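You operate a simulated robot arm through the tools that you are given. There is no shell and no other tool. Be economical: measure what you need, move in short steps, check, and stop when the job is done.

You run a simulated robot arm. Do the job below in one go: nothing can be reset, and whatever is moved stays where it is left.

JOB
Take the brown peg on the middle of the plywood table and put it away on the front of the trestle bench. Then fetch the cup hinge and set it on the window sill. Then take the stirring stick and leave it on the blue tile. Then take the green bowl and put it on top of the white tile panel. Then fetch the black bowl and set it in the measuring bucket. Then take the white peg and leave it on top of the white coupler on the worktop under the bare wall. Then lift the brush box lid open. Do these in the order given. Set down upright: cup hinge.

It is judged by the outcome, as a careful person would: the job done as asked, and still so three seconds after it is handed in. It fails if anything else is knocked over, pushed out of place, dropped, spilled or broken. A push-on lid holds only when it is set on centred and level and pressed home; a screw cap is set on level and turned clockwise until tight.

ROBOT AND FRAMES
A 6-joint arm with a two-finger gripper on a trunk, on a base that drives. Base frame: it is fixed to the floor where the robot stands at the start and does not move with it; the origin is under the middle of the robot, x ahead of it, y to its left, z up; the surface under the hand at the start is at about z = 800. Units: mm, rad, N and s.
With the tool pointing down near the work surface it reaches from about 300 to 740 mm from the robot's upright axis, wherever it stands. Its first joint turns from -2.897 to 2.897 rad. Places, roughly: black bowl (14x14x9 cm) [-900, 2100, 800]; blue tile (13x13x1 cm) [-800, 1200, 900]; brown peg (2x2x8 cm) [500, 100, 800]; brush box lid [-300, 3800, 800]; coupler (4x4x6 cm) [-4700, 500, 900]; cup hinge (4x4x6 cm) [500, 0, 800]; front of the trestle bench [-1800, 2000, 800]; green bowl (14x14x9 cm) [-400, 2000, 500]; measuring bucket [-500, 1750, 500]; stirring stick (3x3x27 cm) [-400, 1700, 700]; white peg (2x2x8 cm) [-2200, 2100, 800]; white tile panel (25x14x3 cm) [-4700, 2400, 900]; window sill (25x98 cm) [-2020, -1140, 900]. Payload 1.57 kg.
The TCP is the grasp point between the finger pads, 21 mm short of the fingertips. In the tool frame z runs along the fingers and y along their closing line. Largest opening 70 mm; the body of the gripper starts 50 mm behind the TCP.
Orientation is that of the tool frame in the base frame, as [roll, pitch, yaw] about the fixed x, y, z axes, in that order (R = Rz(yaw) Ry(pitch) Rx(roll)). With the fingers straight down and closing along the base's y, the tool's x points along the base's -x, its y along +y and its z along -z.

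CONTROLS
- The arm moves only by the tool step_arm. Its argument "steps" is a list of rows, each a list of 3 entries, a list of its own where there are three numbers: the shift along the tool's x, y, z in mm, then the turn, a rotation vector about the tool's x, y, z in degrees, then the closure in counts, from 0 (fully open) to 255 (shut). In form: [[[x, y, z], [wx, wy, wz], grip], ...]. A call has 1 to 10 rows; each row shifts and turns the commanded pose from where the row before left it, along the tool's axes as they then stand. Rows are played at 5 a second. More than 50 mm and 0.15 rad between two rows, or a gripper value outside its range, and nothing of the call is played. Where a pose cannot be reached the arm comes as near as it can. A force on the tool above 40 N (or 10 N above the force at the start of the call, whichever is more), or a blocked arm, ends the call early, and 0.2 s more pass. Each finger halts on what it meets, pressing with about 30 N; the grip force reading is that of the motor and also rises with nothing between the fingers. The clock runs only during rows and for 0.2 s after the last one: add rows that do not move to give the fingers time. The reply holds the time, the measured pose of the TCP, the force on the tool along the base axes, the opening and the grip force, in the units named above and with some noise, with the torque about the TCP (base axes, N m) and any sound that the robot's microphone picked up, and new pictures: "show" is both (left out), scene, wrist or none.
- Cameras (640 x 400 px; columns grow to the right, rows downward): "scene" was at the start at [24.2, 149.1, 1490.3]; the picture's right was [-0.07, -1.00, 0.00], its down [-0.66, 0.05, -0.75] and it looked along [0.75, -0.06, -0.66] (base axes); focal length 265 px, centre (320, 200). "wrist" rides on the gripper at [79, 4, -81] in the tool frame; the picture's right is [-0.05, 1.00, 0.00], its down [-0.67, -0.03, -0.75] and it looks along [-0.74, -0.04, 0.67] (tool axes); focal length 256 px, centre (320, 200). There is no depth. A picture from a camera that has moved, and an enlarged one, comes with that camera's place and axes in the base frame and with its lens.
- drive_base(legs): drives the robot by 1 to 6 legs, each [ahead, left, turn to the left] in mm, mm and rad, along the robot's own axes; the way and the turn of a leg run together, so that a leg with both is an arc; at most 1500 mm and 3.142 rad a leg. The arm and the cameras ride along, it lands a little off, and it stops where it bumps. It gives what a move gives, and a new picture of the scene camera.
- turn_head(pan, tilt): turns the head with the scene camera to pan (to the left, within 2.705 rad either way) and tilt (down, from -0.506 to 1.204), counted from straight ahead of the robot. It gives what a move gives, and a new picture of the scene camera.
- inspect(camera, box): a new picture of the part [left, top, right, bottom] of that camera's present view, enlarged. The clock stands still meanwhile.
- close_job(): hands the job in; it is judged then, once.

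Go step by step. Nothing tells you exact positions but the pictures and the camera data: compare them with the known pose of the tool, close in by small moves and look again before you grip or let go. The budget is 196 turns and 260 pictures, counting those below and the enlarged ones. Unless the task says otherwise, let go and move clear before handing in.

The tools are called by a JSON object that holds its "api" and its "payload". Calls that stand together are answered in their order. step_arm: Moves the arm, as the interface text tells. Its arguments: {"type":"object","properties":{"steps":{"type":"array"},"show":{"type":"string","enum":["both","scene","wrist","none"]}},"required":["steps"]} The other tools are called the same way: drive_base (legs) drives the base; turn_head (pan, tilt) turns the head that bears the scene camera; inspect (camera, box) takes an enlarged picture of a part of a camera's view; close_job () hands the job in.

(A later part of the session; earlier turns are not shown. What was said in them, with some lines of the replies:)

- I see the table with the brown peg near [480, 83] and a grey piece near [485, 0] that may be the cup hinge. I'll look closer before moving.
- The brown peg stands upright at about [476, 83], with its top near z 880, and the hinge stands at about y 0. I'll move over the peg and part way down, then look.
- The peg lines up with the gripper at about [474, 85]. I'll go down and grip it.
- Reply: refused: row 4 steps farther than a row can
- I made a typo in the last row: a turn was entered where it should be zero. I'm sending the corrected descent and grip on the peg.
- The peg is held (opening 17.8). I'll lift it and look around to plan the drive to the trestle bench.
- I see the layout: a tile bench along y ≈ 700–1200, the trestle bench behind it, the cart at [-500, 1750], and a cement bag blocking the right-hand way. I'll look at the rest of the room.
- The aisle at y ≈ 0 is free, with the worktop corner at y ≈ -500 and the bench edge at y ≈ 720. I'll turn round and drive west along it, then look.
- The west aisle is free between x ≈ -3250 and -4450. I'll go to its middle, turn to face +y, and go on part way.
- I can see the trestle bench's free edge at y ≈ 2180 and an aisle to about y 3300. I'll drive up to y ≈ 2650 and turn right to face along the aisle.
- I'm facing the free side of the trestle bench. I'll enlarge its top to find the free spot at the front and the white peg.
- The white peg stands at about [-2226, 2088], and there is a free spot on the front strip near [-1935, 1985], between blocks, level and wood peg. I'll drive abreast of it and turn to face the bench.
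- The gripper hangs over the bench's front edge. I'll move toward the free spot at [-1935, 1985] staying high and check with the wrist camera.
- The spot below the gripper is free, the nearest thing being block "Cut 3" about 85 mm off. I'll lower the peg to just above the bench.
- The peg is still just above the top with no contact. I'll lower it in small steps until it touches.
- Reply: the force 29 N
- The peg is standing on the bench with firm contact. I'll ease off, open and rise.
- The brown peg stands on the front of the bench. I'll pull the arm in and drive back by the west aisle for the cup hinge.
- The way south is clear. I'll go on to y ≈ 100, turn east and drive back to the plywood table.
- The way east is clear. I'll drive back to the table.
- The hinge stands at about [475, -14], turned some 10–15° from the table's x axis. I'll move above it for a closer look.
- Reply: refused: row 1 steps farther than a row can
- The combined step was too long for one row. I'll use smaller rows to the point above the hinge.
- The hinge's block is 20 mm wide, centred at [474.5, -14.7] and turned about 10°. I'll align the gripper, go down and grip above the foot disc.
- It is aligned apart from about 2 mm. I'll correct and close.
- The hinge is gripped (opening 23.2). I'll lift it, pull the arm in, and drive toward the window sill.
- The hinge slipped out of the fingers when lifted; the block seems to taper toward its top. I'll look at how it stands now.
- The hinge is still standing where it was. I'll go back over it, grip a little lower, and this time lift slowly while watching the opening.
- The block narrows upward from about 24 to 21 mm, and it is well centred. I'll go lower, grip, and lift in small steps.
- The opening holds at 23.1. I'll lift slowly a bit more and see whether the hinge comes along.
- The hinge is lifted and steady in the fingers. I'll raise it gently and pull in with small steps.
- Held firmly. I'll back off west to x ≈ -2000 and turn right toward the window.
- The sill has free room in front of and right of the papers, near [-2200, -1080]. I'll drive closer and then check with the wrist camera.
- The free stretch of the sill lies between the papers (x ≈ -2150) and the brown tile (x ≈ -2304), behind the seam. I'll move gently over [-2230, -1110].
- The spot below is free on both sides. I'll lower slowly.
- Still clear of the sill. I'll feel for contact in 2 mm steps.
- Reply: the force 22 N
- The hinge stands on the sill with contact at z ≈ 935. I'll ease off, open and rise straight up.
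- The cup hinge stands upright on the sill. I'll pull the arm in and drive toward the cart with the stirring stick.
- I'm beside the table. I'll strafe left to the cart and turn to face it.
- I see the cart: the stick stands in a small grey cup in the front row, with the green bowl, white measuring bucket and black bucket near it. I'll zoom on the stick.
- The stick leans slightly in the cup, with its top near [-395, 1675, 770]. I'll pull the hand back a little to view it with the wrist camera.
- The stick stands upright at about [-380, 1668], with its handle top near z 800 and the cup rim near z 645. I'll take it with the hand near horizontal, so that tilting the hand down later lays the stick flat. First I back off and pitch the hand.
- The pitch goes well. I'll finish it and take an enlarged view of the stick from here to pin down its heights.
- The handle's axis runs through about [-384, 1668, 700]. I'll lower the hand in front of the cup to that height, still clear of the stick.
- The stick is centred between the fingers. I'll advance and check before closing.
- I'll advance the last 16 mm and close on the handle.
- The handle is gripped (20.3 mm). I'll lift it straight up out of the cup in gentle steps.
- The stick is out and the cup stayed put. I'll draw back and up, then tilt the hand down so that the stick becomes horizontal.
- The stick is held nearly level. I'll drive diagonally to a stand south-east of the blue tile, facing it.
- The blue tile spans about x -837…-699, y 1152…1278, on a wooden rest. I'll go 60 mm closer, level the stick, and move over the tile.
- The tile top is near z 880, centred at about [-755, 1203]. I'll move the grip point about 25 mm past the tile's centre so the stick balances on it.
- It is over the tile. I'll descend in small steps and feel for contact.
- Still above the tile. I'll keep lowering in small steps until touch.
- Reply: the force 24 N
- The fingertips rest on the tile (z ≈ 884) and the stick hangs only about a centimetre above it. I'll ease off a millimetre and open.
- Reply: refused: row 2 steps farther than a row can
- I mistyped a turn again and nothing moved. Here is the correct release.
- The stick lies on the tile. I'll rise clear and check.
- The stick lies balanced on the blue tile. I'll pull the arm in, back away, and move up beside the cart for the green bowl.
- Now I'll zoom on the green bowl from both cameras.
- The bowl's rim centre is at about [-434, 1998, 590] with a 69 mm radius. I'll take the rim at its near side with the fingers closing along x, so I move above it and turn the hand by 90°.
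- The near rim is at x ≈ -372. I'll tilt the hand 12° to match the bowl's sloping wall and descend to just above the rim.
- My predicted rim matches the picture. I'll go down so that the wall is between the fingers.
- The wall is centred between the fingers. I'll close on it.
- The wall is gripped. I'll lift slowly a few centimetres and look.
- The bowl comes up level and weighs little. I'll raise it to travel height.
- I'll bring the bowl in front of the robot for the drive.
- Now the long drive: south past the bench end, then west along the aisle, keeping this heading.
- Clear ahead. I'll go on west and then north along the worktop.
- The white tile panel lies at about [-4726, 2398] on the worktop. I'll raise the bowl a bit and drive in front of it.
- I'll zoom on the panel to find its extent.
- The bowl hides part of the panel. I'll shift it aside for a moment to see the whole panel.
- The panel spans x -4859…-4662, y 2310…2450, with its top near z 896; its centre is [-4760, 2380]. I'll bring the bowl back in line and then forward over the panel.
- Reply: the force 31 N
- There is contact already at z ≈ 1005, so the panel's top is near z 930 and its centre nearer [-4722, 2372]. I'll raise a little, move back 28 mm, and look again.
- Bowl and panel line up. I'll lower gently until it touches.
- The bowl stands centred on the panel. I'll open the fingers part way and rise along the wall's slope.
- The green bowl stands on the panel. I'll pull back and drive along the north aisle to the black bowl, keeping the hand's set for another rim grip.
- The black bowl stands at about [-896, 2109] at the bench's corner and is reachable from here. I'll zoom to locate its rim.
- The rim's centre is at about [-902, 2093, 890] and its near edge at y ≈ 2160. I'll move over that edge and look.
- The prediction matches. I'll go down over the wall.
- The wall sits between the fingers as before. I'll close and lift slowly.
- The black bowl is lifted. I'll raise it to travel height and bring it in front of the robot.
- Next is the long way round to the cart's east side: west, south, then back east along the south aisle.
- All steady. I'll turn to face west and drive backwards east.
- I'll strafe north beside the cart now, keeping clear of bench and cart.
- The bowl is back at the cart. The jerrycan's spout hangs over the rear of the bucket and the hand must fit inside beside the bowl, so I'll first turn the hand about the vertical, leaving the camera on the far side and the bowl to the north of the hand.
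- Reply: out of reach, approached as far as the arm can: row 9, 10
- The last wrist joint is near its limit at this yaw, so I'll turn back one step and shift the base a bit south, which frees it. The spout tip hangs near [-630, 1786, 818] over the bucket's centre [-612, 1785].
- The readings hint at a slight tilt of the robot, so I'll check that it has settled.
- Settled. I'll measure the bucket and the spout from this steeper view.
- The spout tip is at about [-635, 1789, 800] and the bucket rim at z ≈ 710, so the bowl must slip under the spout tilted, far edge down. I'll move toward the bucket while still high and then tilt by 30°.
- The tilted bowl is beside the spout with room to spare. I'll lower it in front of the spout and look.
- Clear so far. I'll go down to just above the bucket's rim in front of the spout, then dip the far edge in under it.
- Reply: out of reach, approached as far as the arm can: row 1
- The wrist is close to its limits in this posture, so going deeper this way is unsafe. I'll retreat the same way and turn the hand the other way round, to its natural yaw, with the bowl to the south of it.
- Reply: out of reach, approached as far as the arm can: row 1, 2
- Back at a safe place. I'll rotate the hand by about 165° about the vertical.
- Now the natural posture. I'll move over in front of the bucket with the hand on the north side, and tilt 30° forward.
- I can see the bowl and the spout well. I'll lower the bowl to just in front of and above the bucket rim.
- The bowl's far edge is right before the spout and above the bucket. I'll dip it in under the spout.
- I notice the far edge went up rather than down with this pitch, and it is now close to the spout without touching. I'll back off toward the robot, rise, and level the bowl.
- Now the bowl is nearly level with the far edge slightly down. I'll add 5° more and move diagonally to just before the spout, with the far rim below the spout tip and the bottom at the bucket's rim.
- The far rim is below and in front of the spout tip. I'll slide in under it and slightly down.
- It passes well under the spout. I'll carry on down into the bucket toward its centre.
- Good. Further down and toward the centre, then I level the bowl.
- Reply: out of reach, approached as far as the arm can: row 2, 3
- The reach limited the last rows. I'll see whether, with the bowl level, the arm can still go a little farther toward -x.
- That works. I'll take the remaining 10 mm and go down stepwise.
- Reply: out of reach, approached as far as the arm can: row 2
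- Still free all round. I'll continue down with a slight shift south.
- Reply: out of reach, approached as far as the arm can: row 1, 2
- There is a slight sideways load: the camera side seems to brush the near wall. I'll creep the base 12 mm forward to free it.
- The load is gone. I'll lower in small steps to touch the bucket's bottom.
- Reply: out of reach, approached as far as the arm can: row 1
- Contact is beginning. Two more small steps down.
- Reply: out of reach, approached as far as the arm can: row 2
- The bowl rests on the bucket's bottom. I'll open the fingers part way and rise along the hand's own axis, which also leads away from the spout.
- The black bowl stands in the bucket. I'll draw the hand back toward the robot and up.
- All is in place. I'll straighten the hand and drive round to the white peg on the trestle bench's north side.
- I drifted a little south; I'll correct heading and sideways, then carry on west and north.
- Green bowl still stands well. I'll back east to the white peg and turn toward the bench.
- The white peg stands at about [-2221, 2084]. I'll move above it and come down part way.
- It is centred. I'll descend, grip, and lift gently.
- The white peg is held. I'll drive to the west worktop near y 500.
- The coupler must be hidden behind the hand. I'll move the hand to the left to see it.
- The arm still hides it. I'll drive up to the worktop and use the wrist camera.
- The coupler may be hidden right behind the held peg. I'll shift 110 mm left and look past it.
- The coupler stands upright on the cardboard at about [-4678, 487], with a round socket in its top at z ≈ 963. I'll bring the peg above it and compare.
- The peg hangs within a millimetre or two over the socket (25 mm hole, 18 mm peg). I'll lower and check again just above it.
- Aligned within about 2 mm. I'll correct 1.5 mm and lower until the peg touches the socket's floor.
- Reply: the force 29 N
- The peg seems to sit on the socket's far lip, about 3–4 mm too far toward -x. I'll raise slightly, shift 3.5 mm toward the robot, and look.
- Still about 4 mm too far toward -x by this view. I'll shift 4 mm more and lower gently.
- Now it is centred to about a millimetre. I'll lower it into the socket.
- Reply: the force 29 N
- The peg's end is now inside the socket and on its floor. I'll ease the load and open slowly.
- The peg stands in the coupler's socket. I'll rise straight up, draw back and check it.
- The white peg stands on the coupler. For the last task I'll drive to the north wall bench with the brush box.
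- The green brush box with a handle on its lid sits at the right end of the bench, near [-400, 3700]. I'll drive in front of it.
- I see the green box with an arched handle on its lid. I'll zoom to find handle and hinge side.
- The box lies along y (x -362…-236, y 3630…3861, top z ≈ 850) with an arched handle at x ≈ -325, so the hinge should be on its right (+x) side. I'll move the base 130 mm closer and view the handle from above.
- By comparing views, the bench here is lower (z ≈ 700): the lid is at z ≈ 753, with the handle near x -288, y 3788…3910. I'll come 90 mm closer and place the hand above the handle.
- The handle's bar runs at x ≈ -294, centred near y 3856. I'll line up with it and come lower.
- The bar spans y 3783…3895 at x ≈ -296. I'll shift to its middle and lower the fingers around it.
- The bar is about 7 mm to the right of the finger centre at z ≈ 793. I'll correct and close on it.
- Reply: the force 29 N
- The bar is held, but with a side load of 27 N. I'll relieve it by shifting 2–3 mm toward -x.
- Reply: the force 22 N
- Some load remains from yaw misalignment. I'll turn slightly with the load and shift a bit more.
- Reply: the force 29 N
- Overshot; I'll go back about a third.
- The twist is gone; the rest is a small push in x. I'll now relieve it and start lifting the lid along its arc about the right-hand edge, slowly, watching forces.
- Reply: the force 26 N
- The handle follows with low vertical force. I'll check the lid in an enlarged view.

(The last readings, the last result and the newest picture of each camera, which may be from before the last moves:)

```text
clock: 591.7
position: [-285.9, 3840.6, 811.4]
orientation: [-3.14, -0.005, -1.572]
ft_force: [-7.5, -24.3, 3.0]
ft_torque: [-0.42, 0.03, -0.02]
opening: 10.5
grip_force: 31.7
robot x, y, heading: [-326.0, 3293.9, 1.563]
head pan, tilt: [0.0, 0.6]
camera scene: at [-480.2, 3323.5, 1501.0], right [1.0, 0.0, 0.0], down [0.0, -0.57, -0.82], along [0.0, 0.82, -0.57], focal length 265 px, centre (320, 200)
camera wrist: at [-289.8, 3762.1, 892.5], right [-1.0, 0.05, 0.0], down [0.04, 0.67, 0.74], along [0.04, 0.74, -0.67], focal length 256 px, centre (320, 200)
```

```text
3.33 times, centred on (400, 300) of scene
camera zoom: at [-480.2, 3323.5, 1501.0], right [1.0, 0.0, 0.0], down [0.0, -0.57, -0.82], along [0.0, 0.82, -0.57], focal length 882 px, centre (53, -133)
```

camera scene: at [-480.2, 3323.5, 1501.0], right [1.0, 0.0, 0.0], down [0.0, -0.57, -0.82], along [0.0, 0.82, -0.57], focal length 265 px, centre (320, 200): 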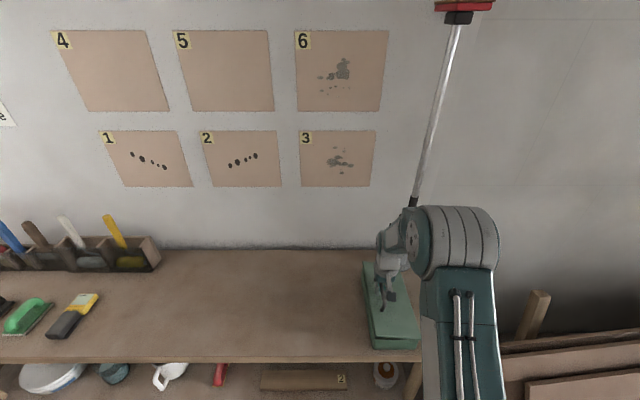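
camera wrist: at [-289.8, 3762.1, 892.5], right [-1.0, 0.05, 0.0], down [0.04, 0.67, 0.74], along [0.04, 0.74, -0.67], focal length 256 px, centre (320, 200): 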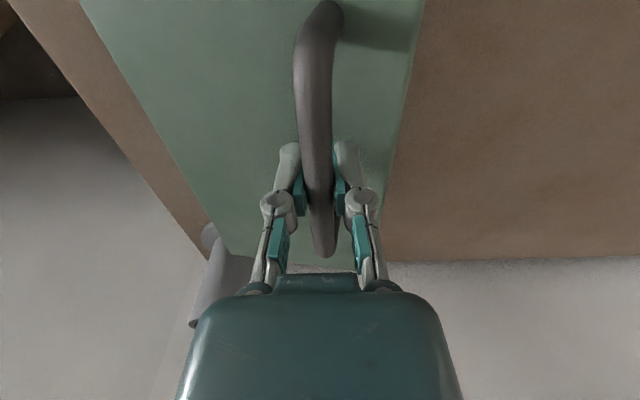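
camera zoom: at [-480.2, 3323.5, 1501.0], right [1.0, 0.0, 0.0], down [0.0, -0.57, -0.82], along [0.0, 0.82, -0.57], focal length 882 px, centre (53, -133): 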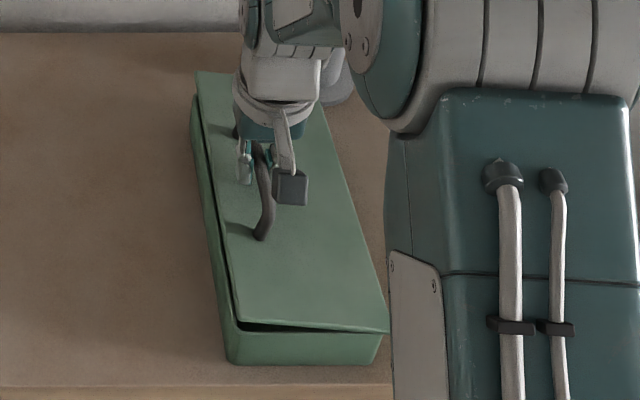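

The lid is opening about its right edge, as expected. I'll continue along the arc.

{"api": "step_arm", "payload": {"steps": [[[2, -5.7, -8.3], [0, 0, 0], 255], [[0, -5.7, -8.3], [0, 0, 0], 255], [[0, -7, -7.3], [0, 0, 0], 255], [[0, -7, -7.3], [0, 0, 0], 255], [[0, 0, 0], [0, 0, 0], 255]], "show": "none"}}

{"api": "step_arm", "payload": {"steps": [[[0, -8.1, -5.9], [0, 0, 0], 255], [[0, -8.1, -5.9], [0, 0, 0], 255], [[0, -9, -4.4], [0, 0, 0], 255], [[0, -9, -4.4], [0, 0, 0], 255], [[0, 0, 0], [0, 0, 0], 255]], "show": "both"}}

```text
clock: 592.9
position: [-256.4, 3842.9, 843.1]
orientation: [-3.139, 0.003, -1.572]
ft_force: [-0.8, 3.7, 0.9]
ft_torque: [0.1, -0.06, -0.12]
opening: 10.7
grip_force: 31.7
robot x, y, heading: [-322.1, 3294.1, 1.567]
head pan, tilt: [0.0, 0.6]
```

```text
clock: 594.1
position: [-223.7, 3839.5, 862.4]
orientation: [-3.141, -0.001, -1.571]
ft_force: [5.5, 22.4, -20.0]
ft_torque: [-0.07, 0.0, -0.15]
opening: 10.7
grip_force: 32.0
robot x, y, heading: [-325.1, 3293.6, 1.57]
head pan, tilt: [0.0, 0.6]
camera scene: at [-476.8, 3328.0, 1501.2], right [1.0, -0.01, 0.0], down [0.0, -0.57, -0.82], along [0.0, 0.82, -0.57], focal length 265 px, centre (320, 200)
camera wrist: at [-227.6, 3760.6, 943.6], right [-1.0, 0.05, 0.0], down [0.04, 0.67, 0.74], along [0.04, 0.74, -0.67], focal length 256 px, centre (320, 200)
```

scene: 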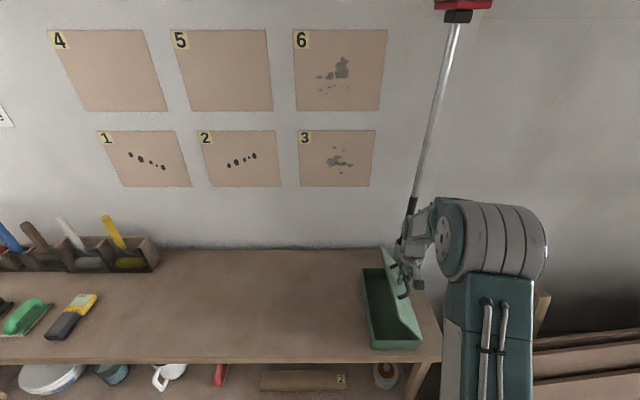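
wrist: 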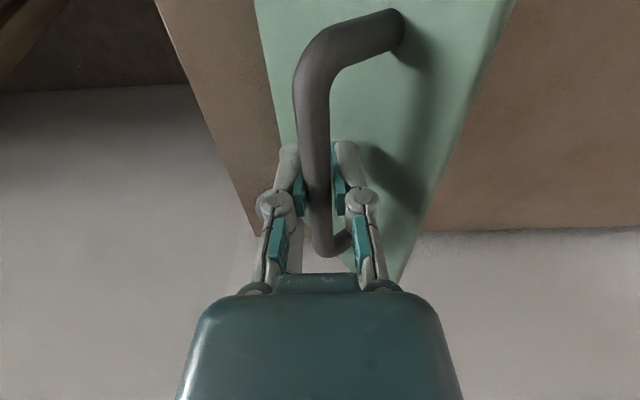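

The lid is about 55° open. I'll continue with the flatter part of the arc.

{"api": "step_arm", "payload": {"steps": [[[-2, -9.7, -1.5], [0, 0, 0], 255], [[0, -9.7, -1.8], [0, 0, 0], 255], [[0, -10, -0.5], [0, 0, 0], 255], [[0, -10, 0], [0, 0, 0], 255], [[0, 0, 0], [0, 0, 0], 255]], "show": "none"}}

{"api": "inspect", "payload": {"camera": "scene", "box": [340, 220, 480, 360]}}

```text
clock: 595.3
position: [-185.3, 3839.9, 868.7]
orientation: [3.14, -0.002, -1.571]
ft_force: [-1.0, -25.3, 5.4]
ft_torque: [-0.45, 0.01, -0.23]
opening: 10.5
grip_force: 31.9
robot x, y, heading: [-322.6, 3292.7, 1.564]
head pan, tilt: [0.0, 0.6]
```

```text
2.86 times, centred on (410, 290) of scene
camera zoom: at [-478.4, 3323.1, 1501.2], right [1.0, -0.01, 0.0], down [0.0, -0.57, -0.82], along [0.0, 0.82, -0.57], focal length 756 px, centre (63, -57)
```

zoom: 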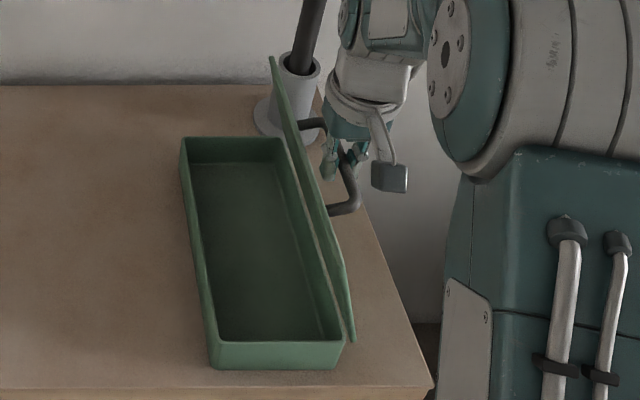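

The lid is nearly vertical. I'll carry it past vertical, watching for a stop.

{"api": "step_arm", "payload": {"steps": [[[2, -10, 0.5], [0, 0, 0], 255], [[0, -10, 1], [0, 0, 0], 255], [[0, -9.8, 2.4], [0, 0, 0], 255], [[0, -9.7, 2.5], [0, 0, 0], 255], [[0, 0, 0], [0, 0, 0], 255]], "show": "none"}}

{"api": "inspect", "payload": {"camera": "scene", "box": [340, 220, 480, 360]}}

```text
clock: 596.5
position: [-145.3, 3840.7, 859.4]
orientation: [3.141, 0.001, -1.571]
ft_force: [-4.6, 3.0, -10.0]
ft_torque: [0.01, -0.01, -0.19]
opening: 10.8
grip_force: 32.8
robot x, y, heading: [-325.3, 3291.5, 1.567]
head pan, tilt: [0.0, 0.6]
```

```text
2.86 times, centred on (410, 290) of scene
camera zoom: at [-478.4, 3326.1, 1501.1], right [1.0, -0.01, 0.0], down [0.0, -0.57, -0.82], along [0.0, 0.82, -0.57], focal length 756 px, centre (63, -57)
```

zoom: 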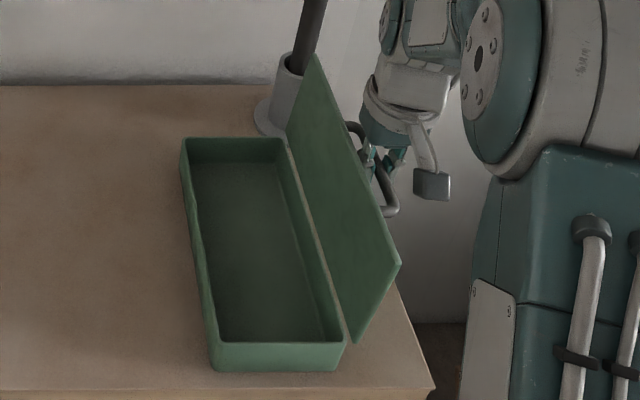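

The lid is past vertical. I'll go a bit further gently to feel whether there is a stop.

{"api": "step_arm", "payload": {"steps": [[[0, -9.3, 3], [0, 0, 0], 255], [[0, -9, 4.5], [0, 0, 0], 255], [[0, 0, 0], [0, 0, 0], 255]], "show": "none"}}

```text
clock: 597.3
position: [-129.0, 3840.4, 851.2]
orientation: [-3.139, 0.0, -1.571]
ft_force: [-11.9, 11.0, -18.9]
ft_torque: [-0.04, -0.03, -0.21]
opening: 10.9
grip_force: 31.5
robot x, y, heading: [-324.6, 3297.0, 1.57]
head pan, tilt: [0.0, 0.6]
```

No stop yet, only a small radial pull. I'll go another ~10°.

{"api": "step_arm", "payload": {"steps": [[[0, -9, 6.5], [0, 0, 0], 255], [[0, -8.5, 7], [0, 0, 0], 255], [[0, 0, 0], [0, 0, 0], 255]], "show": "none"}}

{"api": "inspect", "payload": {"camera": "scene", "box": [340, 220, 480, 360]}}

```text
clock: 597.8
position: [-127.9, 3840.3, 849.4]
orientation: [3.134, 0.002, -1.568]
ft_force: [-18.6, -3.4, 7.0]
ft_torque: [0.89, -0.03, -0.28]
opening: 11.1
grip_force: 32.3
robot x, y, heading: [-326.1, 3297.0, 1.566]
head pan, tilt: [0.0, 0.6]
stopped in row 2: the force on the tool passed its limit at 49 N (the readings are from after the stop); the commanded pose is now the measured one
```

```text
2.86 times, centred on (410, 290) of scene
camera zoom: at [-482.6, 3324.8, 1500.8], right [1.0, 0.0, 0.0], down [0.0, -0.57, -0.82], along [0.0, 0.82, -0.57], focal length 756 px, centre (63, -57)
```

zoom: 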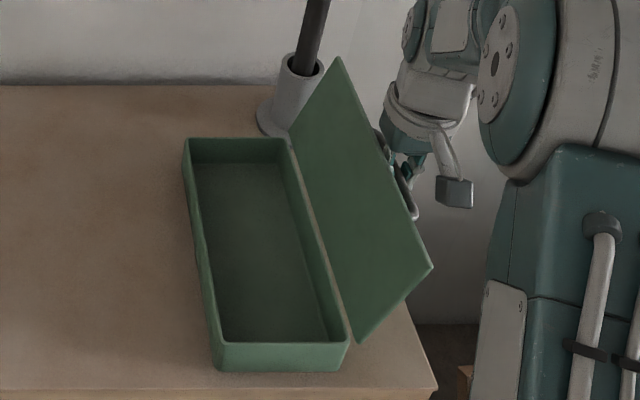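

The lid is against its stop, a bit past vertical. I'll open the fingers slightly while shifting right, so that the left finger does not push the lid, and then rise.

{"api": "step_arm", "payload": {"steps": [[[0, -1.5, 0], [0, 0, 0], 205], [[0, -2, 0], [0, 0, 0], 190], [[0, -1, 0], [0, 0, 0], 185], [[0, 0, 0], [0, 0, 0], 185], [[0, 0, -8], [0, 0, 0], 185], [[0, 0, 0], [0, 0, 0], 185]], "show": "wrist"}}

{"api": "inspect", "payload": {"camera": "scene", "box": [340, 220, 480, 360]}}

```text
clock: 599.2
position: [-121.7, 3840.3, 855.8]
orientation: [3.135, 0.001, -1.569]
ft_force: [-10.3, -1.4, -3.6]
ft_torque: [-0.01, 0.01, -0.04]
opening: 25.3
grip_force: 4.5
robot x, y, heading: [-325.5, 3296.7, 1.566]
head pan, tilt: [0.0, 0.6]
camera wrist: at [-124.8, 3761.0, 938.2], right [-1.0, 0.05, 0.0], down [0.04, 0.67, 0.74], along [0.03, 0.74, -0.67], focal length 256 px, centre (320, 200)
```

wrist: 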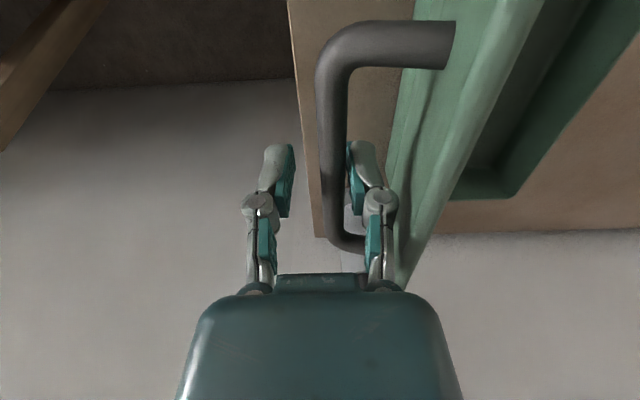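

```text
2.86 times, centred on (410, 290) of scene
camera zoom: at [-480.0, 3325.7, 1501.0], right [1.0, 0.0, 0.0], down [0.0, -0.57, -0.82], along [0.0, 0.82, -0.57], focal length 756 px, centre (63, -57)
```

zoom: 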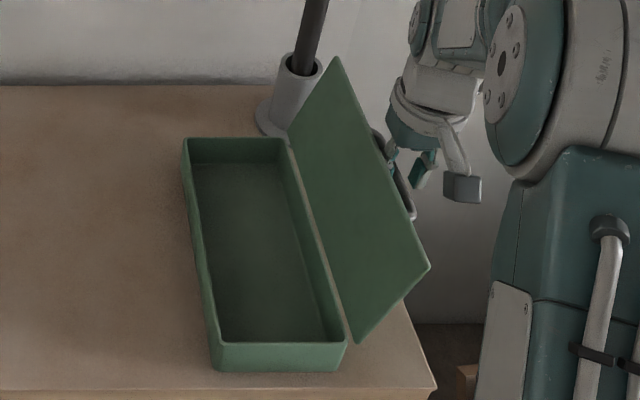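

The fingers are free of the bar apart from a light touch. I'll ease that and rise slowly.

{"api": "step_arm", "payload": {"steps": [[[0, 1.5, 0], [0, 0, 0], 185], [[0, 0, -8], [0, 0, 0], 185], [[0, 0, -8], [0, 0, 0], 185], [[0, 0, -8], [0, 0, 0], 185], [[0, 0, -8], [0, 0, 0], 185], [[0, 0, -8], [0, 0, 0], 185], [[0, 0, 0], [0, 0, 0], 185]], "show": "wrist"}}

{"api": "inspect", "payload": {"camera": "scene", "box": [340, 220, 480, 360]}}

```text
clock: 600.8
position: [-121.2, 3840.5, 897.4]
orientation: [3.137, 0.002, -1.569]
ft_force: [-0.4, -0.2, -0.2]
ft_torque: [0.03, -0.01, 0.02]
opening: 19.1
grip_force: 0.1
robot x, y, heading: [-322.6, 3293.4, 1.567]
head pan, tilt: [0.0, 0.6]
camera wrist: at [-125.5, 3761.7, 978.3], right [-1.0, 0.05, 0.01], down [0.04, 0.66, 0.75], along [0.03, 0.75, -0.67], focal length 256 px, centre (320, 200)
```

wrist: 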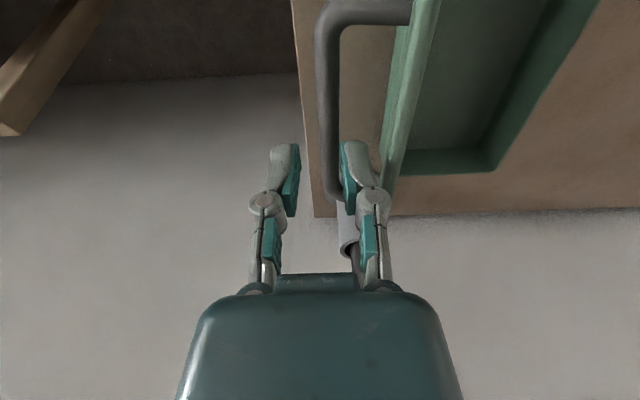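

```text
2.86 times, centred on (410, 290) of scene
camera zoom: at [-478.4, 3325.4, 1501.2], right [1.0, 0.0, 0.0], down [0.0, -0.57, -0.82], along [0.0, 0.82, -0.57], focal length 756 px, centre (63, -57)
```

zoom: 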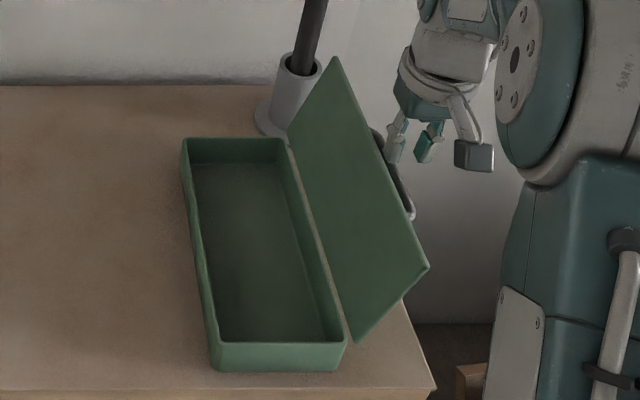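

The lid stays open by itself. I'll move the hand well clear and take a last look.

{"api": "step_arm", "payload": {"steps": [[[0, 0, -40], [0, 0, 0], 185], [[0, 0, -45], [0, 0, 0], 185], [[0, 0, -45], [0, 0, 0], 185], [[45, 0, 0], [0, 0, 0], 185], [[45, 0, 0], [0, 0, 0], 185], [[45, 0, 0], [0, 0, 0], 185], [[0, 0, 0], [0, 0, 0], 185]], "show": "scene"}}

```text
clock: 602.4
position: [-119.9, 3704.3, 1025.1]
orientation: [3.136, 0.002, -1.569]
ft_force: [0.0, -0.4, 0.5]
ft_torque: [-0.01, 0.01, -0.02]
opening: 19.6
grip_force: 0.1
robot x, y, heading: [-324.7, 3291.0, 1.567]
head pan, tilt: [0.0, 0.6]
camera scene: at [-478.6, 3324.5, 1501.2], right [1.0, 0.0, 0.0], down [0.0, -0.57, -0.82], along [0.0, 0.82, -0.57], focal length 265 px, centre (320, 200)
```

scene: 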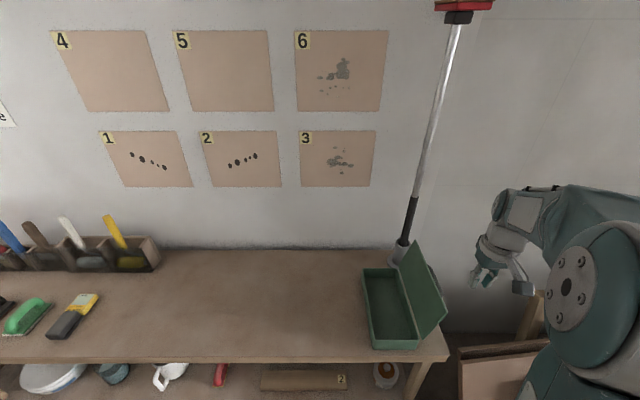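

The lid stands open and the hand is clear. All seven tasks are done in order, so I'm handing the job in.

{"api": "close_job", "payload": {}}

```text
The job is handed in.
```

All seven tasks were done in the order given, and the job is handed in. These details may matter in judging:

- **Cup hinge:** it slipped out of the fingers on the first lift, before leaving the table. It stayed standing where it was, and the second grip carried it to the sill upright.
- **Stirring stick:** it settled about a centimetre onto the blue tile when I let go, and lies balanced there.
- **Measuring bucket:** the hand brushed the bucket while lowering the black bowl and may have shifted it about 3 mm. The bowl rests on the bottom.
- **White peg:** it stands in the shallow socket in the coupler's top.
- **Brush box lid:** it is open just past vertical against its stop and stays there by itself.
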